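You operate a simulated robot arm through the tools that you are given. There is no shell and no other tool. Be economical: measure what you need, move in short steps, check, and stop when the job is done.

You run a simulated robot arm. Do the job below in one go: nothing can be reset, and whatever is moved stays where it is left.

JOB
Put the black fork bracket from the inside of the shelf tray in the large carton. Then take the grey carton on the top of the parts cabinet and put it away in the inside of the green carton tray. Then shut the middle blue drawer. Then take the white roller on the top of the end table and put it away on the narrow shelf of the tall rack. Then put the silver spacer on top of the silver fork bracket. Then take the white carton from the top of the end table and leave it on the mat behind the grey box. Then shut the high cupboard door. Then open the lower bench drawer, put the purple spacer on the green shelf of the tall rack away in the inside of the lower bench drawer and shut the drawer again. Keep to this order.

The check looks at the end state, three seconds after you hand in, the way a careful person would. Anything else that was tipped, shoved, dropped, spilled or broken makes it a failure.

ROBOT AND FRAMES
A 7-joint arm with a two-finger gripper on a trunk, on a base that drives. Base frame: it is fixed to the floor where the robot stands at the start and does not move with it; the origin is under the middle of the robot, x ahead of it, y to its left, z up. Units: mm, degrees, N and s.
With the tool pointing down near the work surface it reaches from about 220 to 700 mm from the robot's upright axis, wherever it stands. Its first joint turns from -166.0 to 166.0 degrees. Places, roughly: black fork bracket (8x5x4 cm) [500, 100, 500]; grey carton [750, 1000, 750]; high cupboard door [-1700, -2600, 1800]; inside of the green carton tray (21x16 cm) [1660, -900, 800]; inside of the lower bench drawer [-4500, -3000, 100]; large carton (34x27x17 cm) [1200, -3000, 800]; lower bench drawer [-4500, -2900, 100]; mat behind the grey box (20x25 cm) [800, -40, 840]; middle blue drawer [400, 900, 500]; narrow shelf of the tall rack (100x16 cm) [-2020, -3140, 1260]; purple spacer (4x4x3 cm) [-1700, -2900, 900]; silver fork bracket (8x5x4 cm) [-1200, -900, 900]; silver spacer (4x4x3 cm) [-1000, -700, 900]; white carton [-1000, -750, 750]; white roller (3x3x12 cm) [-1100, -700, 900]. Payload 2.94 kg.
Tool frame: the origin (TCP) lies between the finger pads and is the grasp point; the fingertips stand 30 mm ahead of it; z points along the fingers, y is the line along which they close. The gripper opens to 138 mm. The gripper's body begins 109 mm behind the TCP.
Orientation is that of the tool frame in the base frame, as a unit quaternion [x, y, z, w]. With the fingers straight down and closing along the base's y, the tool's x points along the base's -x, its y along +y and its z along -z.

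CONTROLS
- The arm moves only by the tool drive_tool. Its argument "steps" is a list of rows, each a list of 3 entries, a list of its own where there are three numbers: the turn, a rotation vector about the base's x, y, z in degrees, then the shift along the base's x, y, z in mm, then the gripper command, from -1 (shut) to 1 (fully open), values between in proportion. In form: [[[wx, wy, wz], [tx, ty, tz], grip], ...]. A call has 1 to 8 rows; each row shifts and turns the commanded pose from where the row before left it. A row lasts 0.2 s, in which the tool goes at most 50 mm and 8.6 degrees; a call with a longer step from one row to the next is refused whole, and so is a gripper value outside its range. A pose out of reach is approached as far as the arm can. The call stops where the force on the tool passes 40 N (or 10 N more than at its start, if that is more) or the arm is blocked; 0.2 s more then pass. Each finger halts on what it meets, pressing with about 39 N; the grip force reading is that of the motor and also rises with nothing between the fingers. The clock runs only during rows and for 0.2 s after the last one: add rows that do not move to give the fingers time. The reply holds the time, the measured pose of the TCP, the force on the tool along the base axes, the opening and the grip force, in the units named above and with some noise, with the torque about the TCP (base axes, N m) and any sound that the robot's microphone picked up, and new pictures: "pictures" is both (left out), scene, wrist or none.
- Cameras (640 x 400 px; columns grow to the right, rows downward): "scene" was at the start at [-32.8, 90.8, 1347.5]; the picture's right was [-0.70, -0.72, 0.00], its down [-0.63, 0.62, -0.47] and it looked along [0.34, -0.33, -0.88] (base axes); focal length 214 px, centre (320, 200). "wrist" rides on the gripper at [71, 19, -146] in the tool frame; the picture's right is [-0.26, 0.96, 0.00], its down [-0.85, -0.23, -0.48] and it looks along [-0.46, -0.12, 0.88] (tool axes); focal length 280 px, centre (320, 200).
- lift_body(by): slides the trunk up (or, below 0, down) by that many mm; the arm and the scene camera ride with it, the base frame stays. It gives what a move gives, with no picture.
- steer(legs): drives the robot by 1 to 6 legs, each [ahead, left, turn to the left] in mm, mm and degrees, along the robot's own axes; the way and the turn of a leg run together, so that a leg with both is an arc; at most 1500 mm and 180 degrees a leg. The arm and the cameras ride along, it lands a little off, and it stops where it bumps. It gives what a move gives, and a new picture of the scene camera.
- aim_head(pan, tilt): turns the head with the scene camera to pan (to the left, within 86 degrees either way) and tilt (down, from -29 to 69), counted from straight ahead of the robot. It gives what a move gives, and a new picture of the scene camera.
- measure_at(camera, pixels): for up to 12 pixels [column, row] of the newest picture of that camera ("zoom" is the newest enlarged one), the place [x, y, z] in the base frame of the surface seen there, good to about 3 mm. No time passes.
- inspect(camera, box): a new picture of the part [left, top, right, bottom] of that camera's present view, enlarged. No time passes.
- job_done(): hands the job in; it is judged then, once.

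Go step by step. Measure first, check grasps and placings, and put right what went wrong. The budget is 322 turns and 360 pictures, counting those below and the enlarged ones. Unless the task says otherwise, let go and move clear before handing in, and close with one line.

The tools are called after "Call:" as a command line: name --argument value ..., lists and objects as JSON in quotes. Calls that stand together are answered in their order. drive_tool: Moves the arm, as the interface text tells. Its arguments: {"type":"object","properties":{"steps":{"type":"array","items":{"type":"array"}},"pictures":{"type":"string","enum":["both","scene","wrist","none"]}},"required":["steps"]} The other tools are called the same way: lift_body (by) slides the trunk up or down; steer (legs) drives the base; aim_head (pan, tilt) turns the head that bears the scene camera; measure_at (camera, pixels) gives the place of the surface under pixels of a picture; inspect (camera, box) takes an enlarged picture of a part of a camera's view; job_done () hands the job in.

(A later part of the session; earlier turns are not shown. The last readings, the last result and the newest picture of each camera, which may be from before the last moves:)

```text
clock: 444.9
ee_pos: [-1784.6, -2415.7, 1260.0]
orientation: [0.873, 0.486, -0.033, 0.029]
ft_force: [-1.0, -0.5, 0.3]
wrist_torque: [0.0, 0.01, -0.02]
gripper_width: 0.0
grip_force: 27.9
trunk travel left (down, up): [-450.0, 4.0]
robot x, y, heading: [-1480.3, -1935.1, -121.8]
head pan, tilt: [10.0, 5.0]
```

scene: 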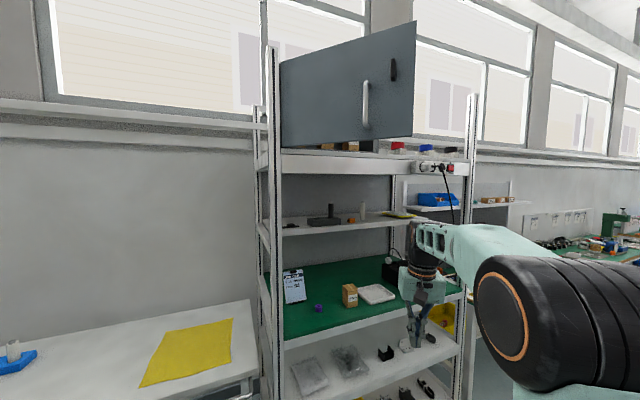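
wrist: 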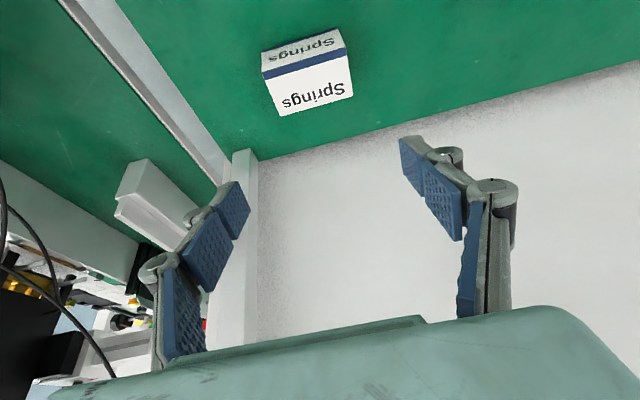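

Door: hinge (−1532,−2796), free edge (−1804,−2484), z 1637–1897. I pitch the closed gripper to horizontal and raise it in front of the outer face.

Call:
drive_tool --steps '[[[-7.2, 4.48, 0], [15, 24, 35], -1], [[-7.2, 4.48, 0], [15, 24, 35], -1], [[-7.2, 4.48, 0], [10, 15, 40], -1], [[-7.2, 4.48, 0], [0, 0, 40], -1], [[-7.2, 4.48, 0], [0, 0, 40], -1], [[-7.2, 4.48, 0], [0, 0, 40], -1], [[-7.2, 4.48, 0], [0, 0, 40], -1], [[-7.2, 4.48, 0], [0, 0, 40], -1]]' --pictures "both"

```text
clock: 446.7
ee_pos: [-1744.7, -2354.4, 1568.3]
orientation: [0.7, 0.397, -0.515, 0.295]
ft_force: [0.5, -0.1, 0.4]
wrist_torque: [0.03, -0.03, -0.01]
gripper_width: 0.0
grip_force: 28.7
trunk travel left (down, up): [-450.0, 4.0]
robot x, y, heading: [-1484.6, -1936.5, -121.4]
head pan, tilt: [10.0, 5.0]
```

scene: 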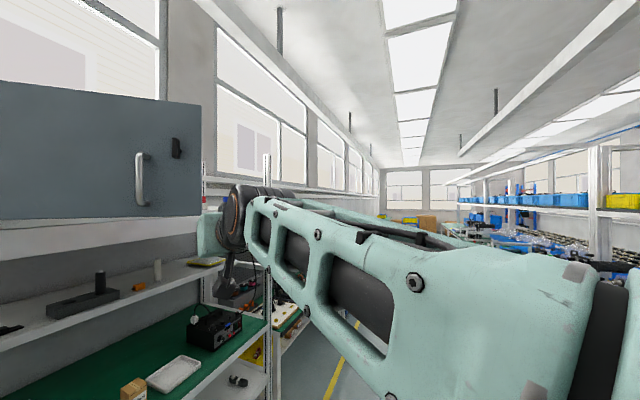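
wrist: 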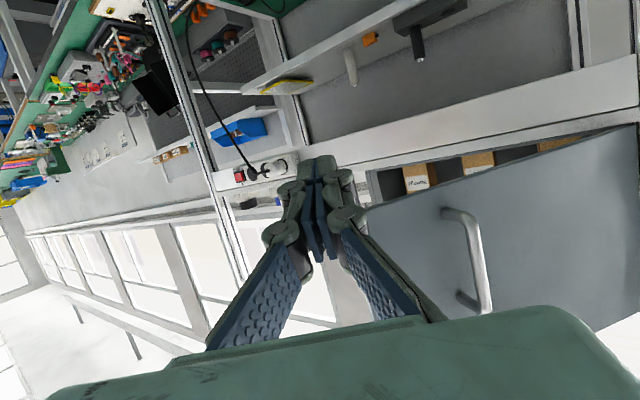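

The fingers would pass beside the door's free edge; I shift +x, raise to z≈1680, then drive 110 mm closer.

Call:
drive_tool --steps '[[[-7.2, 4.48, 0], [15, 0, 40], -1], [[-7.2, 4.48, 0], [15, 0, 40], -1], [[0, 0, 0], [15, 0, 30], -1], [[0, 0, 0], [15, 0, 0], -1]]' --pictures "none"

Call:
steer --legs '[[110, 0, 0]]'

Call:
drive_tool --steps '[[[0, 0, 0], [0, 0, 0], -1]]' --pictures "wrist"

```text
clock: 447.7
ee_pos: [-1691.5, -2357.8, 1668.2]
orientation: [0.626, 0.351, -0.606, 0.343]
ft_force: [0.5, -0.2, 1.1]
wrist_torque: [0.06, -0.03, -0.08]
gripper_width: 0.1
grip_force: 28.3
trunk travel left (down, up): [-450.0, 4.0]
robot x, y, heading: [-1482.3, -1936.8, -122.2]
head pan, tilt: [10.0, 5.0]
```

```text
clock: 448.9
ee_pos: [-1742.1, -2447.8, 1674.5]
orientation: [0.62, 0.353, -0.61, 0.346]
ft_force: [-1.3, 0.3, 0.0]
wrist_torque: [-0.03, 0.0, 0.03]
gripper_width: 0.3
grip_force: 28.0
trunk travel left (down, up): [-450.0, 4.0]
robot x, y, heading: [-1537.5, -2025.4, -121.8]
head pan, tilt: [10.0, 5.0]
```

scene: 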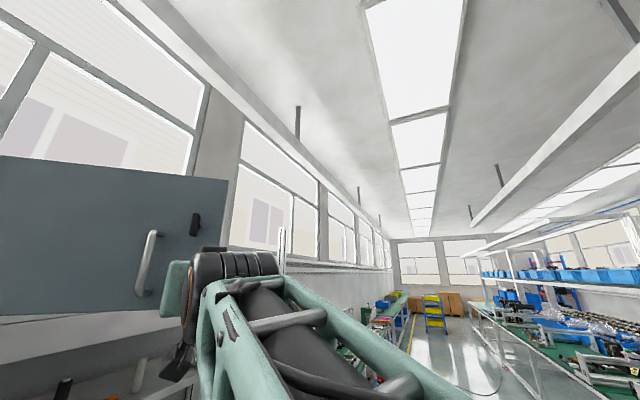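

```text
clock: 449.3
ee_pos: [-1745.1, -2448.8, 1668.3]
orientation: [0.624, 0.352, -0.607, 0.344]
ft_force: [0.4, 0.1, -0.4]
wrist_torque: [0.01, -0.01, -0.01]
gripper_width: 0.0
grip_force: 28.6
trunk travel left (down, up): [-450.0, 4.0]
robot x, y, heading: [-1541.0, -2025.4, -121.6]
head pan, tilt: [10.0, 5.0]
```

wrist: 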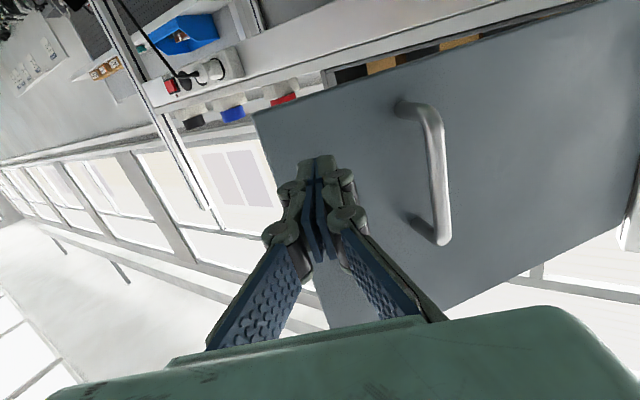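

Tips face the door between its free edge and handle. Push along the closing arc.

Call:
drive_tool --steps '[[[0, 0, 0], [-8, -28, 0], -1], [[0, 0, 0], [-12, -25, 0], -1], [[0, 0, 0], [-18, -24, 0], -1], [[0, 0, 0], [-18, -26, 0], -1], [[0, 0, 0], [-16, -26, 0], -1], [[0, 0, 0], [-14, -26, 0], -1]]' --pictures "both"

```text
clock: 450.4
ee_pos: [-1743.3, -2519.5, 1743.8]
orientation: [-0.564, -0.346, 0.659, -0.357]
ft_force: [-0.4, -0.9, 0.4]
wrist_torque: [-0.01, 0.01, 0.03]
gripper_width: 0.0
grip_force: 28.7
trunk travel left (down, up): [-450.0, 4.0]
robot x, y, heading: [-1538.8, -2030.0, -122.0]
head pan, tilt: [10.0, 5.0]
stopped in row 5: the arm was blocked; the commanded pose is now the measured one
```

scene: 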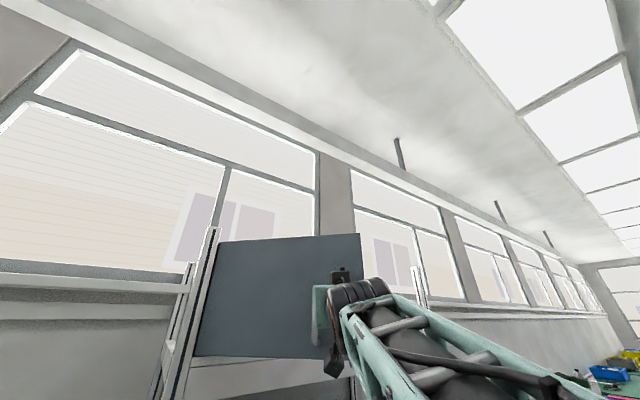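
wrist: 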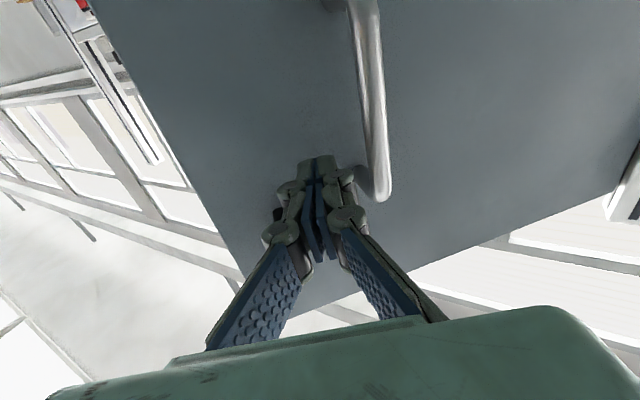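

The tool was blocked and rose while pushing, and the head view looks odd. I pull back slightly and re-aim the head to see the posture.

Call:
drive_tool --steps '[[[0, 0, 0], [10, 25, 0], -1], [[0, 0, 0], [10, 25, 0], -1]]' --pictures "none"

Call:
aim_head --pan 40 --tilt 10

```text
clock: 451.0
ee_pos: [-1729.6, -2472.2, 1737.3]
orientation: [-0.571, -0.346, 0.654, -0.356]
ft_force: [0.3, 0.2, -0.2]
wrist_torque: [0.0, 0.0, 0.05]
gripper_width: 0.0
grip_force: 28.3
trunk travel left (down, up): [-450.0, 4.0]
robot x, y, heading: [-1538.5, -2028.0, -122.1]
head pan, tilt: [10.0, 5.0]
```

```text
clock: 451.9
ee_pos: [-1729.2, -2473.4, 1737.6]
orientation: [-0.57, -0.347, 0.654, -0.356]
ft_force: [-0.1, -0.2, 0.4]
wrist_torque: [0.03, 0.04, -0.03]
gripper_width: 0.1
grip_force: 27.8
trunk travel left (down, up): [-450.0, 4.0]
robot x, y, heading: [-1538.4, -2024.6, -121.7]
head pan, tilt: [40.0, 10.0]
```

scene: 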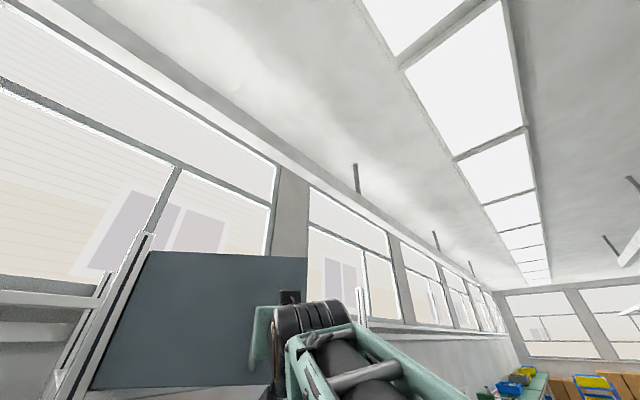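

The arm is jamming the head, so this raised-in-close posture is bad. I back the base off and lower the tool to free it.

Call:
steer --legs '[[-250, 0, 0]]'

Call:
drive_tool --steps '[[[0, 0, 0], [-16, -25, -35], -1], [[0, 0, 0], [-16, -25, -35], -1], [[0, 0, 0], [-16, -25, -35], -1], [[0, 0, 0], [-16, -25, -35], -1], [[0, 0, 0], [-16, -25, -35], -1]]' --pictures "both"

```text
clock: 453.8
ee_pos: [-1593.0, -2261.9, 1739.2]
orientation: [-0.568, -0.347, 0.656, -0.356]
ft_force: [0.0, -0.2, 0.2]
wrist_torque: [0.03, -0.01, -0.03]
gripper_width: 0.1
grip_force: 28.6
trunk travel left (down, up): [-450.0, 4.0]
robot x, y, heading: [-1404.1, -1814.6, -121.6]
head pan, tilt: [40.0, 10.0]
```

scene: 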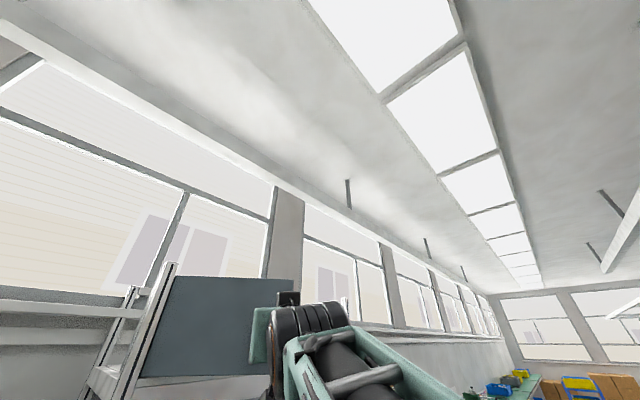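

```text
clock: 455.1
ee_pos: [-1552.3, -2377.3, 1627.9]
orientation: [-0.483, -0.384, 0.684, -0.389]
ft_force: [-0.1, 0.4, -0.8]
wrist_torque: [0.03, 0.0, 0.03]
gripper_width: 0.0
grip_force: 29.4
trunk travel left (down, up): [-450.0, 4.0]
robot x, y, heading: [-1407.3, -1814.8, -121.9]
head pan, tilt: [40.0, 10.0]
stopped in row 5: the arm was blocked; the commanded pose is now the measured one
```

scene: 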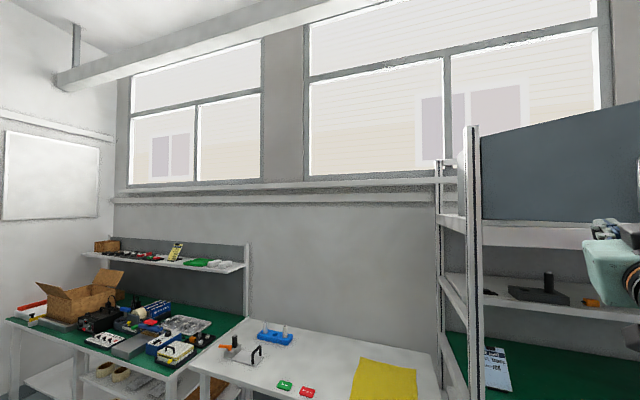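
wrist: 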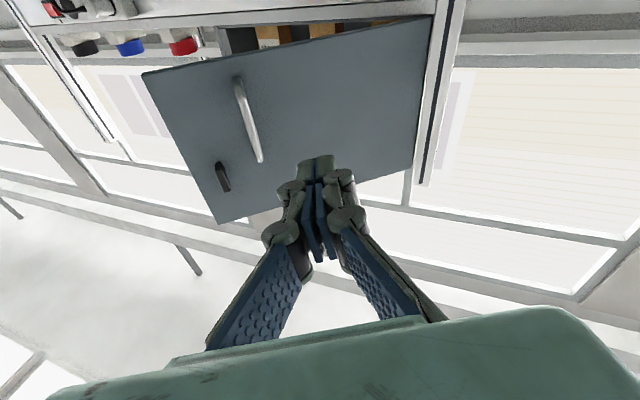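

The head is free again. The arm now stands at 580 mm; a more stretched pose (~700 mm) worked before, so I move there with the tool horizontal and then push by driving the base.

Call:
drive_tool --steps '[[[2.4, -1.5, -2], [-30, -20, -10], -1], [[2.4, -1.5, -2], [-38, -20, 0], -1], [[2.4, -1.5, -2], [-38, 0, 10], -1], [[2.4, -1.5, -2], [-38, 8, 10], -1], [[2.4, -1.5, -2], [-38, 8, 10], -1], [[0, 0, 0], [-35, 0, 10], -1]]' --pictures "wrist"

Call:
aim_head --pan 20 --tilt 0

```text
clock: 455.8
ee_pos: [-1490.1, -2420.7, 1588.9]
orientation: [-0.486, -0.473, 0.645, -0.353]
ft_force: [0.2, 0.2, 0.3]
wrist_torque: [-0.01, -0.04, 0.03]
gripper_width: 0.1
grip_force: 28.3
trunk travel left (down, up): [-450.0, 4.0]
robot x, y, heading: [-1407.5, -1816.1, -121.8]
head pan, tilt: [40.0, 10.0]
stopped in row 3: the arm was blocked; the commanded pose is now the measured one
```

wrist: 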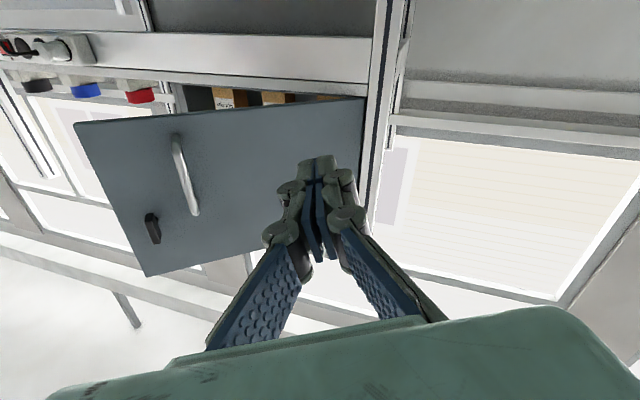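

```text
clock: 456.6
ee_pos: [-1495.1, -2419.5, 1589.9]
orientation: [-0.488, -0.469, 0.648, -0.35]
ft_force: [0.5, 0.4, 0.1]
wrist_torque: [-0.03, -0.01, 0.02]
gripper_width: 0.0
grip_force: 28.4
trunk travel left (down, up): [-450.0, 4.0]
robot x, y, heading: [-1409.0, -1816.6, -121.6]
head pan, tilt: [20.0, 0.0]
```

scene: 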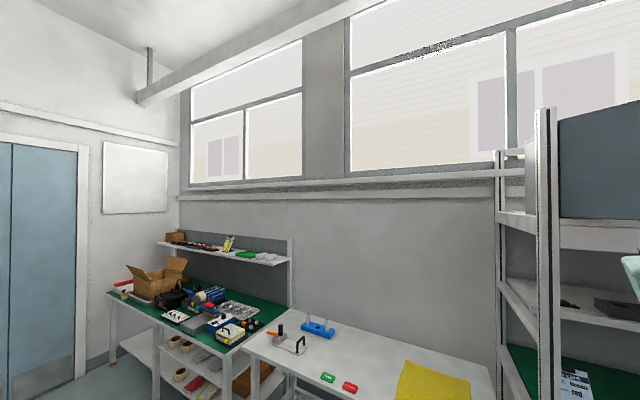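

The arm is still fighting the head. I bring it straight down to a comfortable height first.

Call:
drive_tool --steps '[[[0, 0, 0], [0, 0, -40], -1], [[0, 0, 0], [0, 0, -40], -1], [[0, 0, 0], [0, 0, -40], -1], [[0, 0, 0], [0, 0, -40], -1], [[0, 0, 0], [0, 0, -40], -1], [[0, 0, 0], [0, 0, -40], -1]]' --pictures "both"

```text
clock: 458.1
ee_pos: [-1493.6, -2417.1, 1365.9]
orientation: [-0.48, -0.462, 0.656, -0.355]
ft_force: [0.6, 0.6, 0.7]
wrist_torque: [0.07, -0.06, -0.13]
gripper_width: 0.1
grip_force: 28.1
trunk travel left (down, up): [-450.0, 4.0]
robot x, y, heading: [-1409.6, -1811.9, -121.7]
head pan, tilt: [20.0, 0.0]
```

scene: 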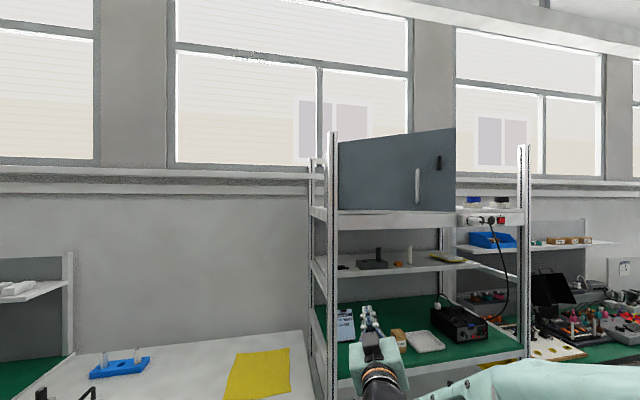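
wrist: 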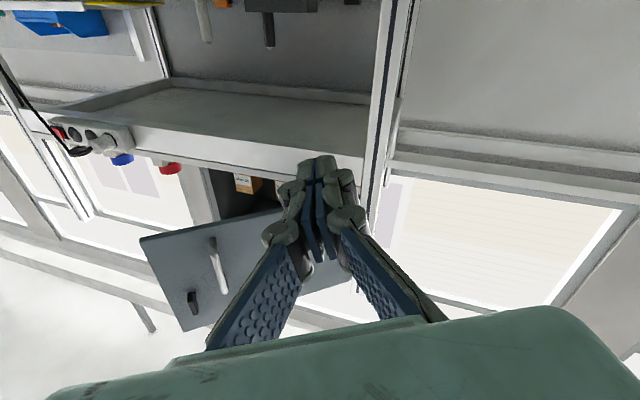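

The posture is healthy again and the door is well seen (340–455, 130–215). Re-measure it.

Call:
measure_at --camera "scene" --pixels '[[342, 150], [342, 205], [452, 135], [452, 208], [417, 185], [435, 195], [380, 190], [330, 215], [439, 162]]'

```text
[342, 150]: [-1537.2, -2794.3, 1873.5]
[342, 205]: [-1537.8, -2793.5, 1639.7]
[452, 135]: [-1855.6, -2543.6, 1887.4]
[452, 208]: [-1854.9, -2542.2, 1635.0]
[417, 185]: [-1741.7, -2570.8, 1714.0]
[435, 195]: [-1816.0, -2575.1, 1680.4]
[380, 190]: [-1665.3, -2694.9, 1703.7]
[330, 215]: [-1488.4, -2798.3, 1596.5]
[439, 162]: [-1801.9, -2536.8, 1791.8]
```

Door has closed to about 38° (free edge −1855,−2543). I reposition so that the target lies to the robot's right, keeping the elbow away from the head.

Call:
steer --legs '[[0, 0, 32], [165, -150, 0]]'

Call:
drive_tool --steps '[[[1.25, -5, 0], [-45, -10, 0], -1], [[1.25, -5, 0], [-48, -5, 0], -1], [[1.25, -5, 0], [-48, 0, 0], -1], [[0, 0, -5.4], [-48, 0, 0], -1], [[0, 0, -5.4], [-48, 0, 0], -1], [[0, 0, -5.4], [-48, 0, 0], -1], [[0, 0, -5.4], [-48, 0, 0], -1], [[0, 0, -5.4], [-48, 5, 0], -1]]' --pictures "both"

```text
clock: 461.6
ee_pos: [-1312.7, -2535.8, 1366.1]
orientation: [0.335, 0.577, -0.532, 0.522]
ft_force: [0.1, -1.0, 0.9]
wrist_torque: [-0.01, 0.02, 0.04]
gripper_width: 0.0
grip_force: 28.1
trunk travel left (down, up): [-450.0, 4.0]
robot x, y, heading: [-1560.1, -1977.6, -89.9]
head pan, tilt: [20.0, 0.0]
```

scene: 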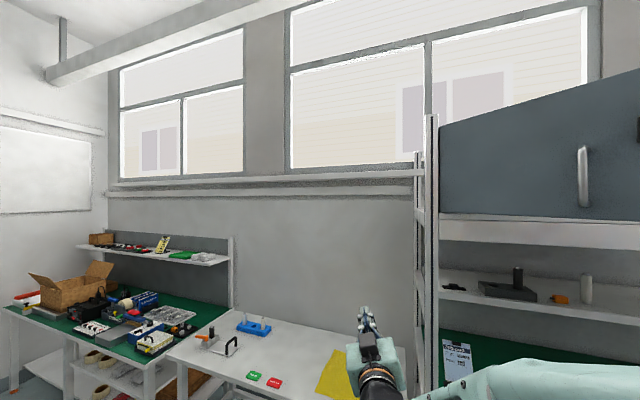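

```text
clock: 463.4
ee_pos: [-1695.7, -2543.3, 1367.0]
orientation: [-0.529, -0.408, 0.588, -0.457]
ft_force: [-0.3, 0.9, -0.2]
wrist_torque: [0.03, -0.02, -0.04]
gripper_width: 0.0
grip_force: 28.0
trunk travel left (down, up): [-450.0, 4.0]
robot x, y, heading: [-1556.2, -1975.2, -90.0]
head pan, tilt: [20.0, 0.0]
```

scene: 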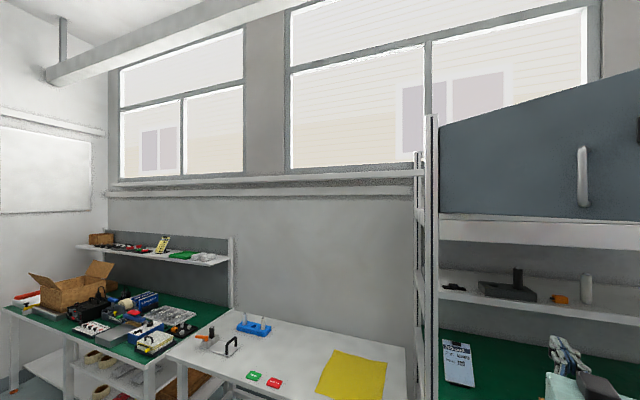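
wrist: 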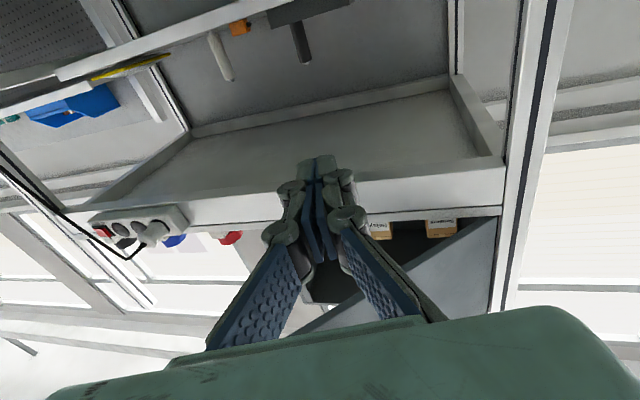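

Now I back the base 120 mm, pitch the tool up 30° and raise it in stretched posture, in front of the door's outer strip.

Call:
steer --legs '[[-130, 0, 0]]'

Call:
drive_tool --steps '[[[-4.8, 1.25, 0], [-20, -8, 40], -1], [[-4.8, 1.25, 0], [-20, -8, 40], -1], [[-4.8, 1.25, 0], [-20, -8, 40], -1], [[-4.8, 1.25, 0], [-20, -8, 40], -1], [[-4.8, 1.25, 0], [0, -8, 45], -1], [[-4.8, 1.25, 0], [0, -8, 45], -1]]' --pictures "both"

```text
clock: 464.7
ee_pos: [-1696.6, -2412.7, 1367.3]
orientation: [-0.529, -0.407, 0.588, -0.456]
ft_force: [0.1, 0.1, -0.2]
wrist_torque: [0.0, 0.02, 0.01]
gripper_width: 0.0
grip_force: 28.5
trunk travel left (down, up): [-450.0, 4.0]
robot x, y, heading: [-1561.7, -1845.5, -89.9]
head pan, tilt: [20.0, 0.0]
```

scene: 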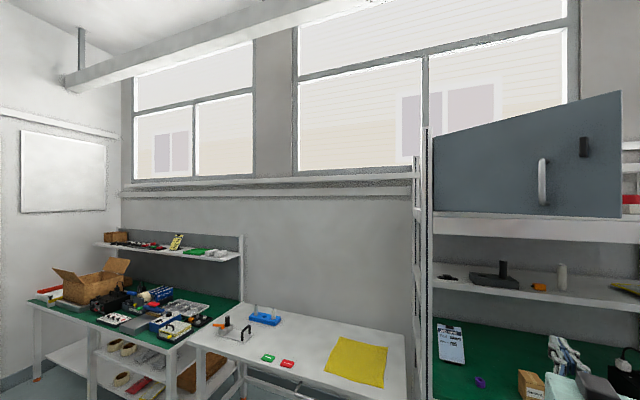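

```text
clock: 466.1
ee_pos: [-1778.4, -2463.3, 1617.4]
orientation: [-0.359, -0.279, 0.703, -0.547]
ft_force: [0.0, -0.5, 0.4]
wrist_torque: [0.06, 0.03, 0.0]
gripper_width: 0.0
grip_force: 28.2
trunk travel left (down, up): [-450.0, 4.0]
robot x, y, heading: [-1560.3, -1841.9, -89.7]
head pan, tilt: [20.0, 0.0]
```

scene: 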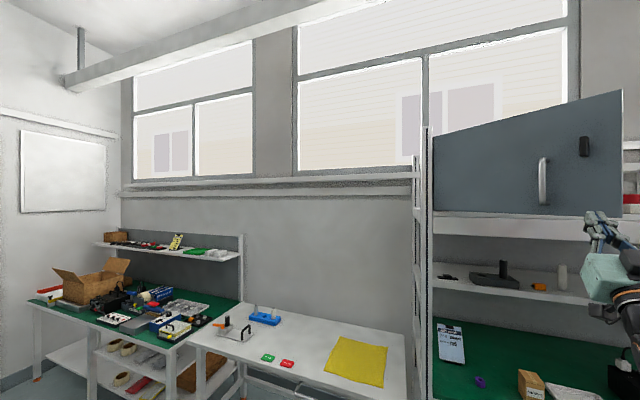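
wrist: 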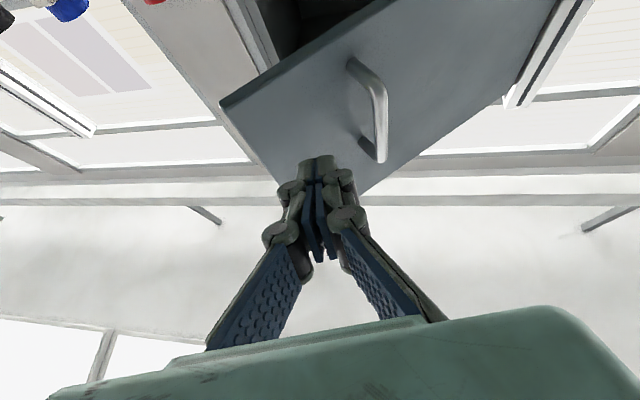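

Head view is stable and the tool is well placed. Raise 55 mm, then push along the arc.

Call:
drive_tool --steps '[[[0, 0, 0], [-5, 0, 30], -1], [[0, 0, 0], [-5, 0, 25], -1], [[0, 0, 0], [-18, -24, 0], -1], [[0, 0, 0], [-18, -24, 0], -1], [[0, 0, 0], [-16, -24, 0], -1], [[0, 0, 0], [-14, -26, 0], -1]]' --pictures "both"

```text
clock: 467.5
ee_pos: [-1852.9, -2560.4, 1671.0]
orientation: [-0.36, -0.279, 0.703, -0.546]
ft_force: [0.7, 0.7, -0.4]
wrist_torque: [-0.02, 0.01, 0.05]
gripper_width: 0.0
grip_force: 28.7
trunk travel left (down, up): [-450.0, 4.0]
robot x, y, heading: [-1558.1, -1846.3, -90.0]
head pan, tilt: [20.0, 0.0]
```

scene: 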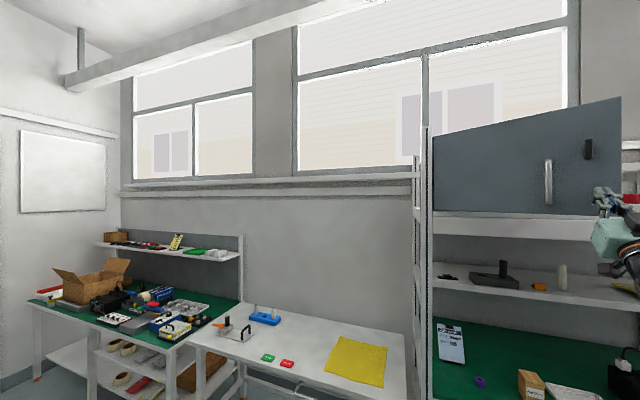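
wrist: 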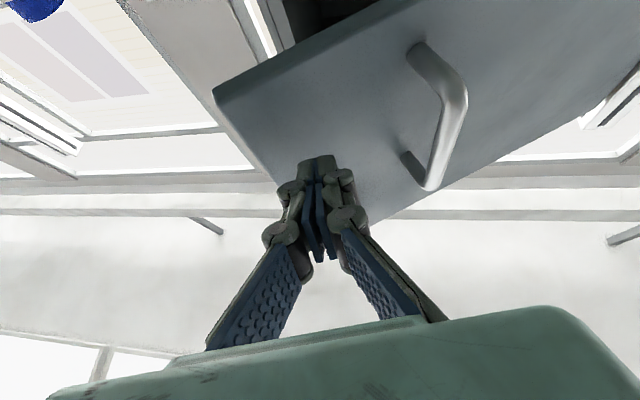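

The door is moving. Continue with the arm, then help by driving the base.

Call:
drive_tool --steps '[[[0, 0, 0], [-5, -26, 0], -1], [[0, 0, 0], [-6, -26, 0], -1], [[0, 0, 0], [-7, -26, 0], -1]]' --pictures "wrist"

```text
clock: 468.3
ee_pos: [-1868.5, -2638.4, 1670.4]
orientation: [-0.361, -0.278, 0.703, -0.545]
ft_force: [-0.6, -0.8, -0.4]
wrist_torque: [-0.04, 0.01, 0.01]
gripper_width: 0.0
grip_force: 28.5
trunk travel left (down, up): [-450.0, 4.0]
robot x, y, heading: [-1560.9, -1848.0, -90.0]
head pan, tilt: [20.0, 0.0]
```

wrist: 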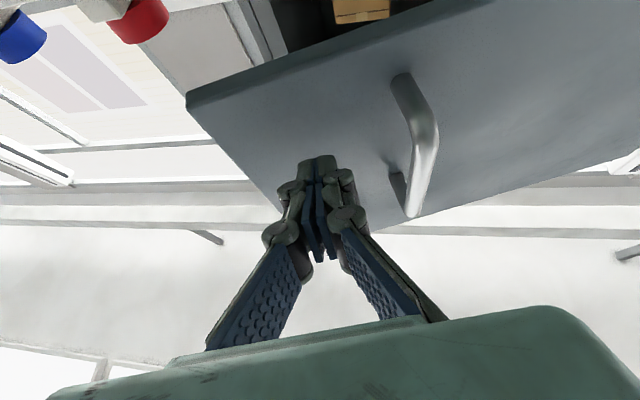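

Good. Now drive the base forward to push on.

Call:
steer --legs '[[80, -10, 0]]'

Call:
drive_tool --steps '[[[0, 0, 0], [0, 0, 0], -1]]' --pictures "wrist"

```text
clock: 469.3
ee_pos: [-1878.0, -2717.2, 1671.1]
orientation: [-0.359, -0.279, 0.703, -0.547]
ft_force: [0.5, -0.2, -1.0]
wrist_torque: [-0.08, 0.03, -0.03]
gripper_width: 0.0
grip_force: 28.8
trunk travel left (down, up): [-450.0, 4.0]
robot x, y, heading: [-1570.7, -1927.8, -89.8]
head pan, tilt: [20.0, 0.0]
```

scene: 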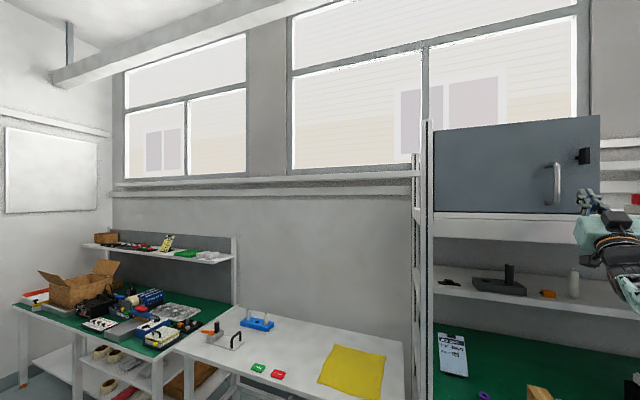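

```text
clock: 469.7
ee_pos: [-1876.5, -2716.7, 1671.3]
orientation: [-0.36, -0.277, 0.703, -0.546]
ft_force: [-0.3, 0.1, -0.5]
wrist_torque: [-0.03, -0.01, 0.0]
gripper_width: 0.0
grip_force: 28.6
trunk travel left (down, up): [-450.0, 4.0]
robot x, y, heading: [-1571.7, -1923.3, -90.0]
head pan, tilt: [20.0, 0.0]
```

wrist: 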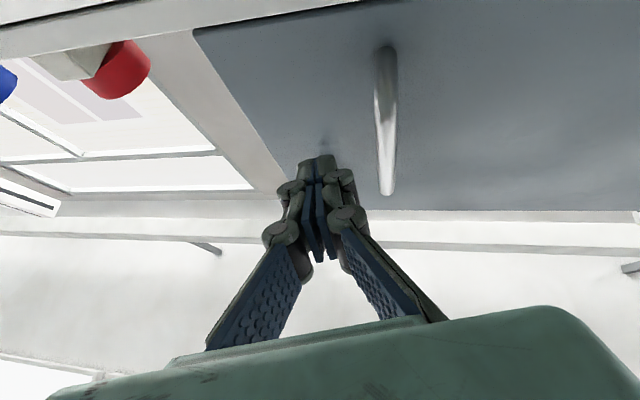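

Call:
drive_tool --steps '[[[0, 0, 0], [-2, -20, 0], -1], [[0, 0, 0], [-1, -15, 0], -1], [[0, 0, 0], [0, -10, 0], -1], [[0, 0, 0], [0, -8, 0], -1], [[0, 0, 0], [0, -8, 0], -1], [[0, 0, 0], [0, -8, 0], -1]]' --pictures "both"

```text
clock: 471.1
ee_pos: [-1880.3, -2769.7, 1671.4]
orientation: [-0.36, -0.278, 0.703, -0.546]
ft_force: [0.5, 1.0, 0.5]
wrist_torque: [-0.02, 0.02, 0.01]
gripper_width: 0.1
grip_force: 28.3
out of reach, approached as far as the arm can: row 5, 6
trunk travel left (down, up): [-450.0, 4.0]
robot x, y, heading: [-1568.2, -1924.0, -89.7]
head pan, tilt: [20.0, 0.0]
```

scene: 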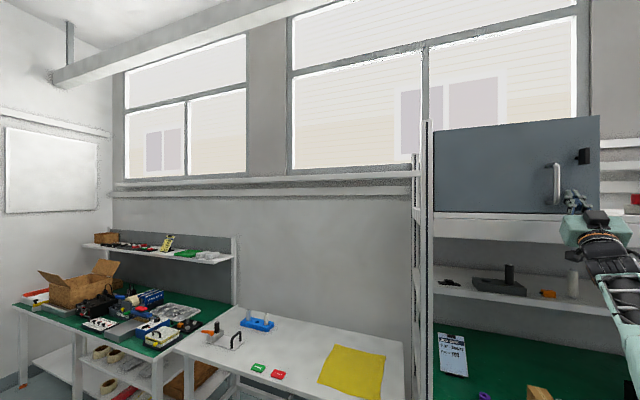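
wrist: 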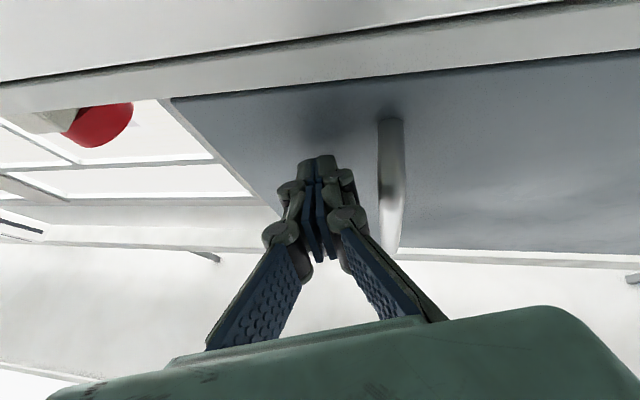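

Call:
measure_at --camera "scene" --pixels '[[440, 150], [440, 200], [590, 130], [540, 140], [500, 170]]'

Call:
steer --legs '[[40, 0, 0]]'

Call:
drive_tool --steps '[[[0, 0, 0], [0, -6, 0], -1], [[0, 0, 0], [0, -6, 0], -1], [[0, 0, 0], [0, -6, 0], -1], [[0, 0, 0], [0, -6, 0], -1]]' --pictures "wrist"

```text
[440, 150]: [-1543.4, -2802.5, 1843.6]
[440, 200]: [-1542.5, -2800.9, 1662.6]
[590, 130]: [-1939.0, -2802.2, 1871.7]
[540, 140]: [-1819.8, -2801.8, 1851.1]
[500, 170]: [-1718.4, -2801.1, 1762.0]
```

```text
clock: 471.9
ee_pos: [-1880.9, -2775.5, 1676.7]
orientation: [-0.356, -0.275, 0.706, -0.548]
ft_force: [6.3, 23.7, -10.2]
wrist_torque: [0.13, 0.03, 0.21]
gripper_width: 0.1
grip_force: 28.8
trunk travel left (down, up): [-450.0, 4.0]
robot x, y, heading: [-1570.2, -1940.5, -89.9]
head pan, tilt: [20.0, 0.0]
stopped in leg 1: the force on the tool passed its limit at 106 N (the readings are from after the stop); the commanded pose is now the measured one
```

scene: 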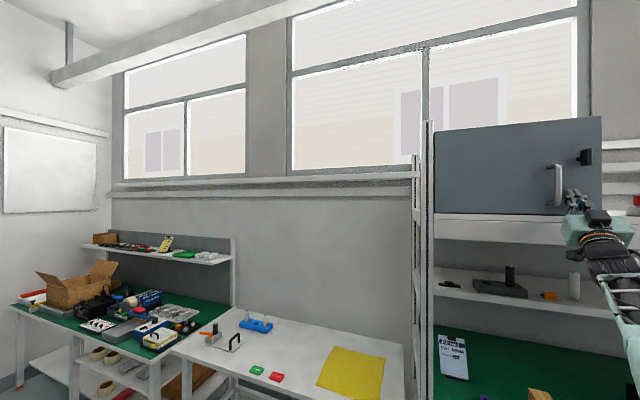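

```text
clock: 472.9
ee_pos: [-1881.5, -2774.9, 1676.9]
orientation: [-0.355, -0.273, 0.706, -0.548]
ft_force: [-7.9, 19.1, 7.8]
wrist_torque: [-0.34, -0.02, -0.21]
gripper_width: 0.0
grip_force: 28.3
out of reach, approached as far as the arm can: row 1, 2, 3, 4
trunk travel left (down, up): [-450.0, 4.0]
robot x, y, heading: [-1567.9, -1935.9, -89.8]
head pan, tilt: [20.0, 0.0]
```

wrist: 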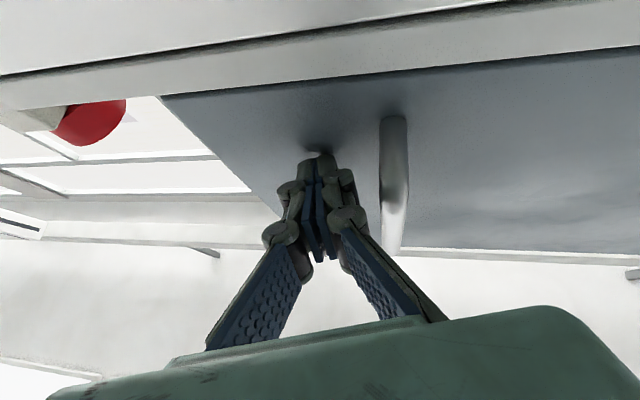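

The door was already flush at y≈−2801; the extra push just met the stop. Back off and verify nothing shifted.

Call:
drive_tool --steps '[[[0, 0, 0], [10, 30, 0], -1], [[0, 0, 0], [10, 40, 0], -1], [[0, 0, 0], [0, 40, -20], -1], [[0, 0, 0], [0, 20, -40], -1], [[0, 0, 0], [0, 0, -45], -1], [[0, 0, 0], [0, 0, -45], -1], [[0, 0, 0], [0, 0, -45], -1], [[0, 0, 0], [0, 0, -45], -1]]' --pictures "none"

Call:
aim_head --pan -10 --tilt 0

```text
clock: 474.7
ee_pos: [-1856.1, -2657.1, 1427.3]
orientation: [-0.358, -0.277, 0.704, -0.547]
ft_force: [-0.5, -0.2, -0.4]
wrist_torque: [0.0, 0.02, 0.01]
gripper_width: 0.1
grip_force: 28.3
trunk travel left (down, up): [-450.0, 4.0]
robot x, y, heading: [-1567.4, -1936.0, -89.8]
head pan, tilt: [20.0, 0.0]
```

```text
clock: 475.7
ee_pos: [-1856.1, -2656.1, 1427.1]
orientation: [-0.358, -0.277, 0.704, -0.546]
ft_force: [0.5, 1.0, -0.3]
wrist_torque: [-0.03, 0.02, 0.0]
gripper_width: 0.1
grip_force: 28.6
trunk travel left (down, up): [-450.0, 4.0]
robot x, y, heading: [-1571.5, -1938.7, -89.7]
head pan, tilt: [-10.0, 0.0]
```

scene: 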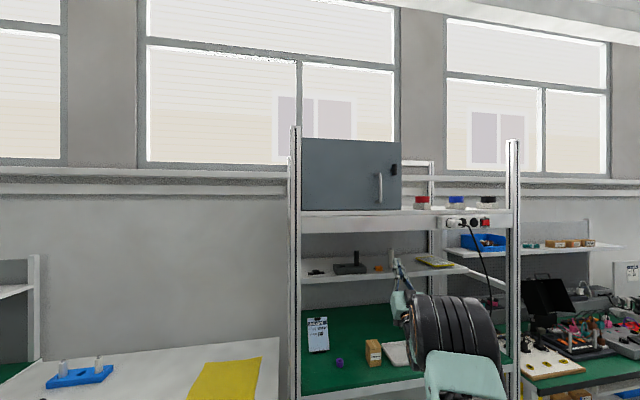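

Call:
measure_at --camera "scene" --pixels '[[305, 150], [305, 200], [395, 150], [395, 200], [350, 170], [339, 362], [373, 350]]'

Call:
inspect --camera "scene" --box '[280, 120, 530, 276]'

```text
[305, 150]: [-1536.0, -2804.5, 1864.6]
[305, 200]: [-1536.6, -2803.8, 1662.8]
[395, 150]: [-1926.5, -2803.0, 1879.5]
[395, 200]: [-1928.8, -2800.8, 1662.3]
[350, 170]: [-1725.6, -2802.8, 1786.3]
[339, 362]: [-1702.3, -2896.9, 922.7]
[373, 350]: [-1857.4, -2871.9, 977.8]
```

```text
2.56 times, centred on (405, 198) of scene
```

zoom: 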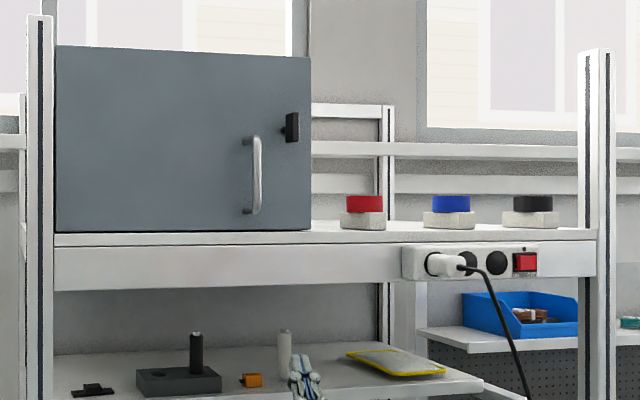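

Door shut flush, roller standing. Now for the lower bench drawer: back off, lower trunk and pitch the tool down, then drive west to look.

Call:
steer --legs '[[-100, 0, 0]]'

Call:
drive_tool --steps '[[[8.2, -2.1, 0], [10, 10, -20], -1], [[8.2, -2.1, 0], [10, 10, -20], -1], [[8.2, -2.1, 0], [10, 10, -20], -1], [[8.2, -2.1, 0], [10, 10, -20], -1], [[8.2, -2.1, 0], [10, 10, -20], -1], [[8.2, -2.1, 0], [10, 10, -20], -1], [[8.2, -2.1, 0], [20, 10, -20], -1], [[8.2, -2.1, 0], [20, 10, -20], -1]]' --pictures "none"

Call:
lift_body --by -220

Call:
steer --legs '[[0, -1450, 0], [0, -1400, 0]]'

Call:
aim_head --pan 10 --tilt 35

```text
clock: 476.8
ee_pos: [-1855.0, -2557.8, 1427.6]
orientation: [-0.356, -0.277, 0.704, -0.548]
ft_force: [0.4, 0.7, -0.1]
wrist_torque: [0.08, 0.0, -0.02]
gripper_width: 0.5
grip_force: 28.6
trunk travel left (down, up): [-450.0, 4.0]
robot x, y, heading: [-1565.3, -1838.5, -89.8]
head pan, tilt: [-10.0, 0.0]
```

scene: 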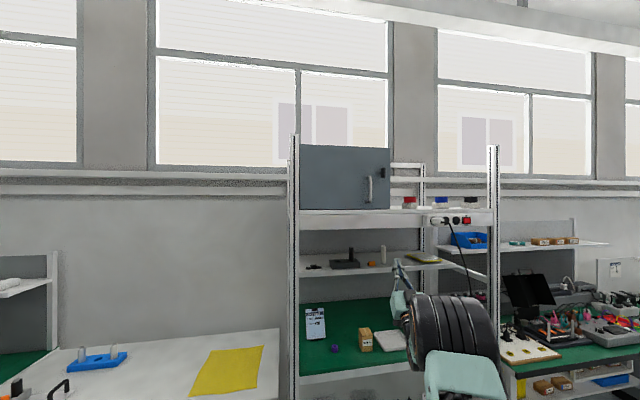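

```text
clock: 478.6
ee_pos: [-1756.7, -2478.5, 1268.0]
orientation: [0.691, 0.534, -0.385, 0.298]
ft_force: [0.6, -0.6, 0.4]
wrist_torque: [-0.01, 0.01, 0.04]
gripper_width: 0.0
grip_force: 28.2
trunk travel left (down, up): [-450.0, 4.0]
robot x, y, heading: [-1571.1, -1843.0, -89.7]
head pan, tilt: [-10.0, 0.0]
```

```text
clock: 480.9
ee_pos: [-1754.9, -2479.7, 1048.5]
orientation: [0.689, 0.535, -0.385, 0.3]
ft_force: [-1.0, 0.1, -0.5]
wrist_torque: [0.02, -0.01, 0.01]
gripper_width: 0.1
grip_force: 28.4
trunk travel left (down, up): [-230.0, 224.0]
robot x, y, heading: [-1570.9, -1841.4, -89.9]
head pan, tilt: [-10.0, 0.0]
```

```text
clock: 506.0
ee_pos: [-4641.4, -2418.7, 1048.0]
orientation: [0.7, 0.52, -0.392, 0.292]
ft_force: [-0.5, 0.4, 0.3]
wrist_torque: [0.01, 0.03, -0.03]
gripper_width: 0.1
grip_force: 28.1
trunk travel left (down, up): [-230.0, 224.0]
robot x, y, heading: [-4431.4, -1789.3, -92.0]
head pan, tilt: [-10.0, 0.0]
```

scene: 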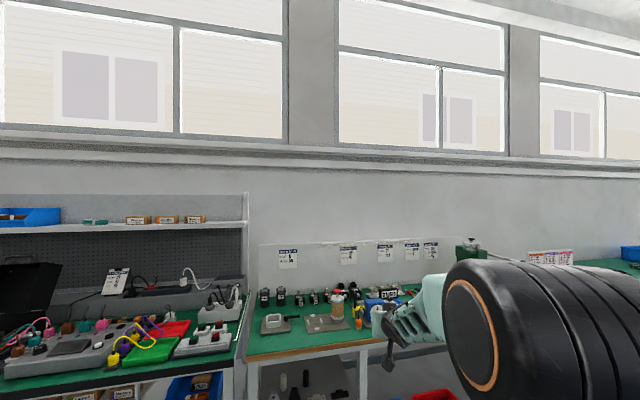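

```text
clock: 507.0
ee_pos: [-4640.9, -2420.2, 1048.5]
orientation: [0.701, 0.52, -0.392, 0.292]
ft_force: [0.2, -0.4, -0.5]
wrist_torque: [-0.05, 0.0, -0.03]
gripper_width: 0.1
grip_force: 28.4
trunk travel left (down, up): [-230.0, 224.0]
robot x, y, heading: [-4426.9, -1790.0, -92.4]
head pan, tilt: [10.0, 35.0]
```

scene: 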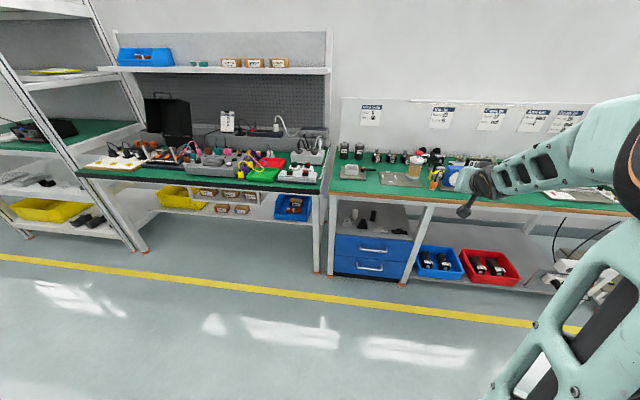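

The two blue bench drawers are at (372,255). Zoom and measure the lower one.

Call:
inspect --camera "scene" --box '[310, 190, 450, 300]'

Call:
measure_at --camera "scene" --pixels '[[370, 267], [358, 266], [384, 268], [372, 249], [345, 270], [400, 275], [340, 255], [408, 262], [372, 232], [420, 200], [335, 190], [372, 280]]'

```text
3.64 times, centred on (380, 245) of scene
```

zoom: 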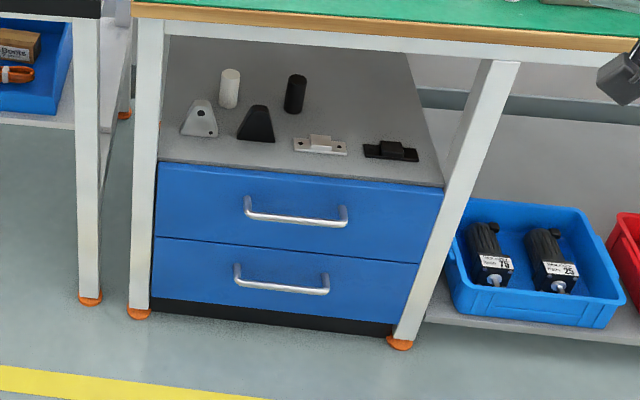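

```text
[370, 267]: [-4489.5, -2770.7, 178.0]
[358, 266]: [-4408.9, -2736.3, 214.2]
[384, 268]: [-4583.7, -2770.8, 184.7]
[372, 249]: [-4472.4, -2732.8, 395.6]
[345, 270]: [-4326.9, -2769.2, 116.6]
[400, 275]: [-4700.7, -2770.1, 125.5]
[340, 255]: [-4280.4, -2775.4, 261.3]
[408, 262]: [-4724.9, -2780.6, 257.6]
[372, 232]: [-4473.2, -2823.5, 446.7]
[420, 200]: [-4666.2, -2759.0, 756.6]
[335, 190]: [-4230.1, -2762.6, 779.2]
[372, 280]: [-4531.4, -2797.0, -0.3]
```

Lower drawer face y≈−2770, its handle bar at y≈−2735, z≈210, x −4405…−4590. I'll grip the bar with a horizontal tool closing vertically. First orient the tool in free space.

Call:
measure_at --camera "zoom" --pixels '[[280, 289], [238, 275], [326, 283], [250, 285], [310, 292], [290, 215], [160, 245], [410, 265], [200, 290], [160, 300]]'

Call:
drive_tool --steps '[[[0, 0, 7], [15, 15, -30], -1], [[0, 0, 7], [15, 15, -30], -1], [[-7.5, 0, 0], [15, 10, -30], -1], [[-7.5, 0, 0], [15, 0, -35], -1], [[-7.5, 0, 0], [15, 0, -35], -1], [[-7.5, 0, 0], [15, 0, -35], -1], [[-7.5, 0, 0], [15, 0, -35], -1], [[-7.5, 0, 0], [10, 0, -35], -1]]' --pictures "none"

```text
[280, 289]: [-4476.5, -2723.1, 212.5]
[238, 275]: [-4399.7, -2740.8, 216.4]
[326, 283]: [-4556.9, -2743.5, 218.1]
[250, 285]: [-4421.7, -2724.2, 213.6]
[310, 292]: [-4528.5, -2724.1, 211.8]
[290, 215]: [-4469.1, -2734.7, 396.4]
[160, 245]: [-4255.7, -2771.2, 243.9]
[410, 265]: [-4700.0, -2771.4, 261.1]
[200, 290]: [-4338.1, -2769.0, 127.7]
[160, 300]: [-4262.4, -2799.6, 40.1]
```

```text
clock: 508.8
ee_pos: [-4524.4, -2379.1, 782.5]
orientation: [-0.453, -0.421, 0.557, -0.554]
ft_force: [0.0, 0.3, -0.8]
wrist_torque: [0.01, -0.01, 0.0]
gripper_width: 0.1
grip_force: 28.4
trunk travel left (down, up): [-230.0, 224.0]
robot x, y, heading: [-4429.0, -1787.3, -92.3]
head pan, tilt: [10.0, 35.0]
```

Tool is 13° too high; correct it and roll 90°.

Call:
drive_tool --steps '[[[6.8, 0, 0], [5, 0, -30], -1], [[6.8, 0, 0], [5, 0, -30], -1], [[0, 8.2, 0], [5, 0, -30], -1], [[0, 8.2, 0], [5, 0, -30], -1], [[0, 8.2, 0], [5, 0, -20], -1], [[0, 8.2, 0], [5, 0, -20], -0.5], [[0, 8.2, 0], [5, 0, -20], 0], [[0, 8.2, 0], [5, 0, -20], 0]]' --pictures "none"

Call:
drive_tool --steps '[[[0, 8.2, 0], [0, 0, -20], 0], [[0, 8.2, 0], [0, 0, -20], 0], [[0, 8.2, 0], [0, 0, -20], 0], [[0, 8.2, 0], [0, 0, -20], 0], [[0, 8, 0], [0, 0, -20], 0]]' --pictures "both"

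```text
clock: 510.6
ee_pos: [-4485.7, -2379.2, 582.5]
orientation: [-0.26, -0.646, 0.673, -0.249]
ft_force: [-0.2, -0.6, -0.1]
wrist_torque: [0.0, 0.02, 0.01]
gripper_width: 68.7
grip_force: 0.1
trunk travel left (down, up): [-230.0, 224.0]
robot x, y, heading: [-4425.7, -1791.1, -92.0]
head pan, tilt: [10.0, 35.0]
```

```text
clock: 511.8
ee_pos: [-4484.9, -2379.6, 483.6]
orientation: [-0.009, -0.692, 0.721, -0.009]
ft_force: [0.1, -0.5, 0.0]
wrist_torque: [0.0, 0.0, -0.01]
gripper_width: 68.8
grip_force: 0.0
trunk travel left (down, up): [-230.0, 224.0]
robot x, y, heading: [-4425.2, -1790.2, -91.9]
head pan, tilt: [10.0, 35.0]
```

scene: 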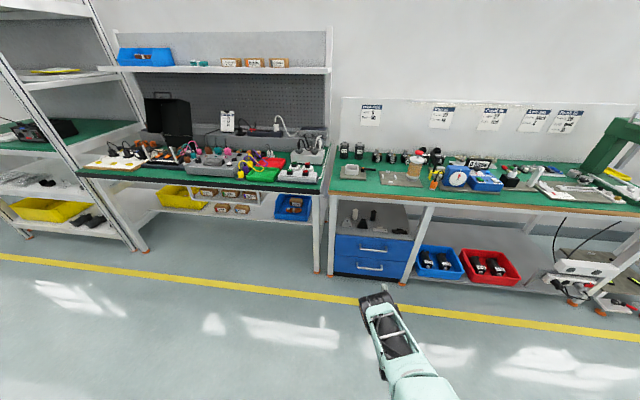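
wrist: 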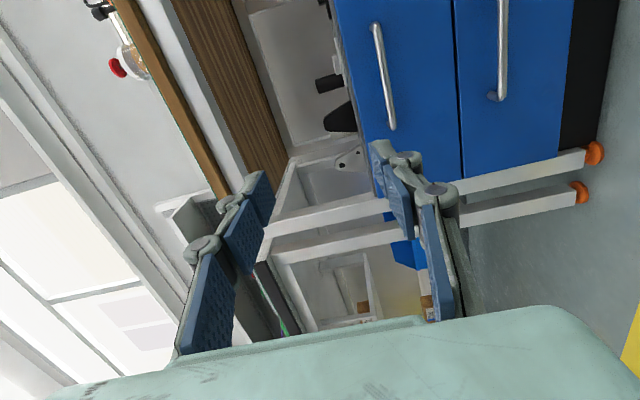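

Tool is oriented (horizontal, closing vertically). Lower the trunk and then the tool to the bar's height.

Call:
lift_body --by -210

Call:
drive_tool --steps '[[[0, 0, 0], [5, -10, -30], 0], [[1.2, 0, 0], [0, -10, -30], 0], [[1.2, 0, 0], [0, 0, -2], 0]]' --pictures "wrist"

```text
clock: 514.0
ee_pos: [-4484.9, -2379.0, 273.5]
orientation: [-0.01, -0.691, 0.722, -0.009]
ft_force: [-0.3, 0.1, 0.4]
wrist_torque: [0.03, 0.03, 0.0]
gripper_width: 68.7
grip_force: 0.0
trunk travel left (down, up): [-20.0, 434.0]
robot x, y, heading: [-4430.3, -1785.6, -92.0]
head pan, tilt: [10.0, 35.0]
```

```text
clock: 514.8
ee_pos: [-4483.0, -2381.3, 261.9]
orientation: [0.01, 0.708, -0.707, 0.008]
ft_force: [0.5, 1.0, 0.7]
wrist_torque: [-0.02, -0.05, -0.02]
gripper_width: 69.0
grip_force: 0.0
out of reach, approached as far as the arm can: row 1, 2
trunk travel left (down, up): [-20.0, 434.0]
robot x, y, heading: [-4427.2, -1790.8, -92.5]
head pan, tilt: [10.0, 35.0]
```

wrist: 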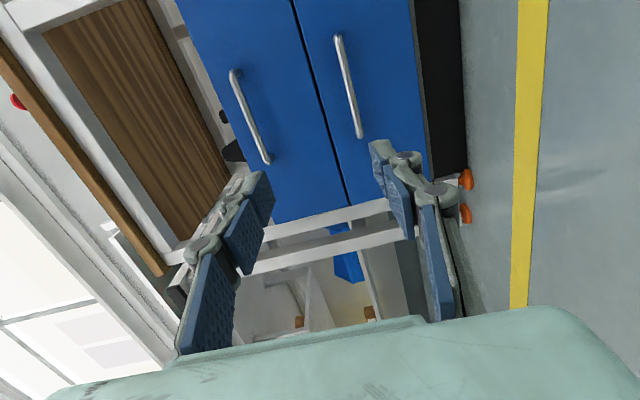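

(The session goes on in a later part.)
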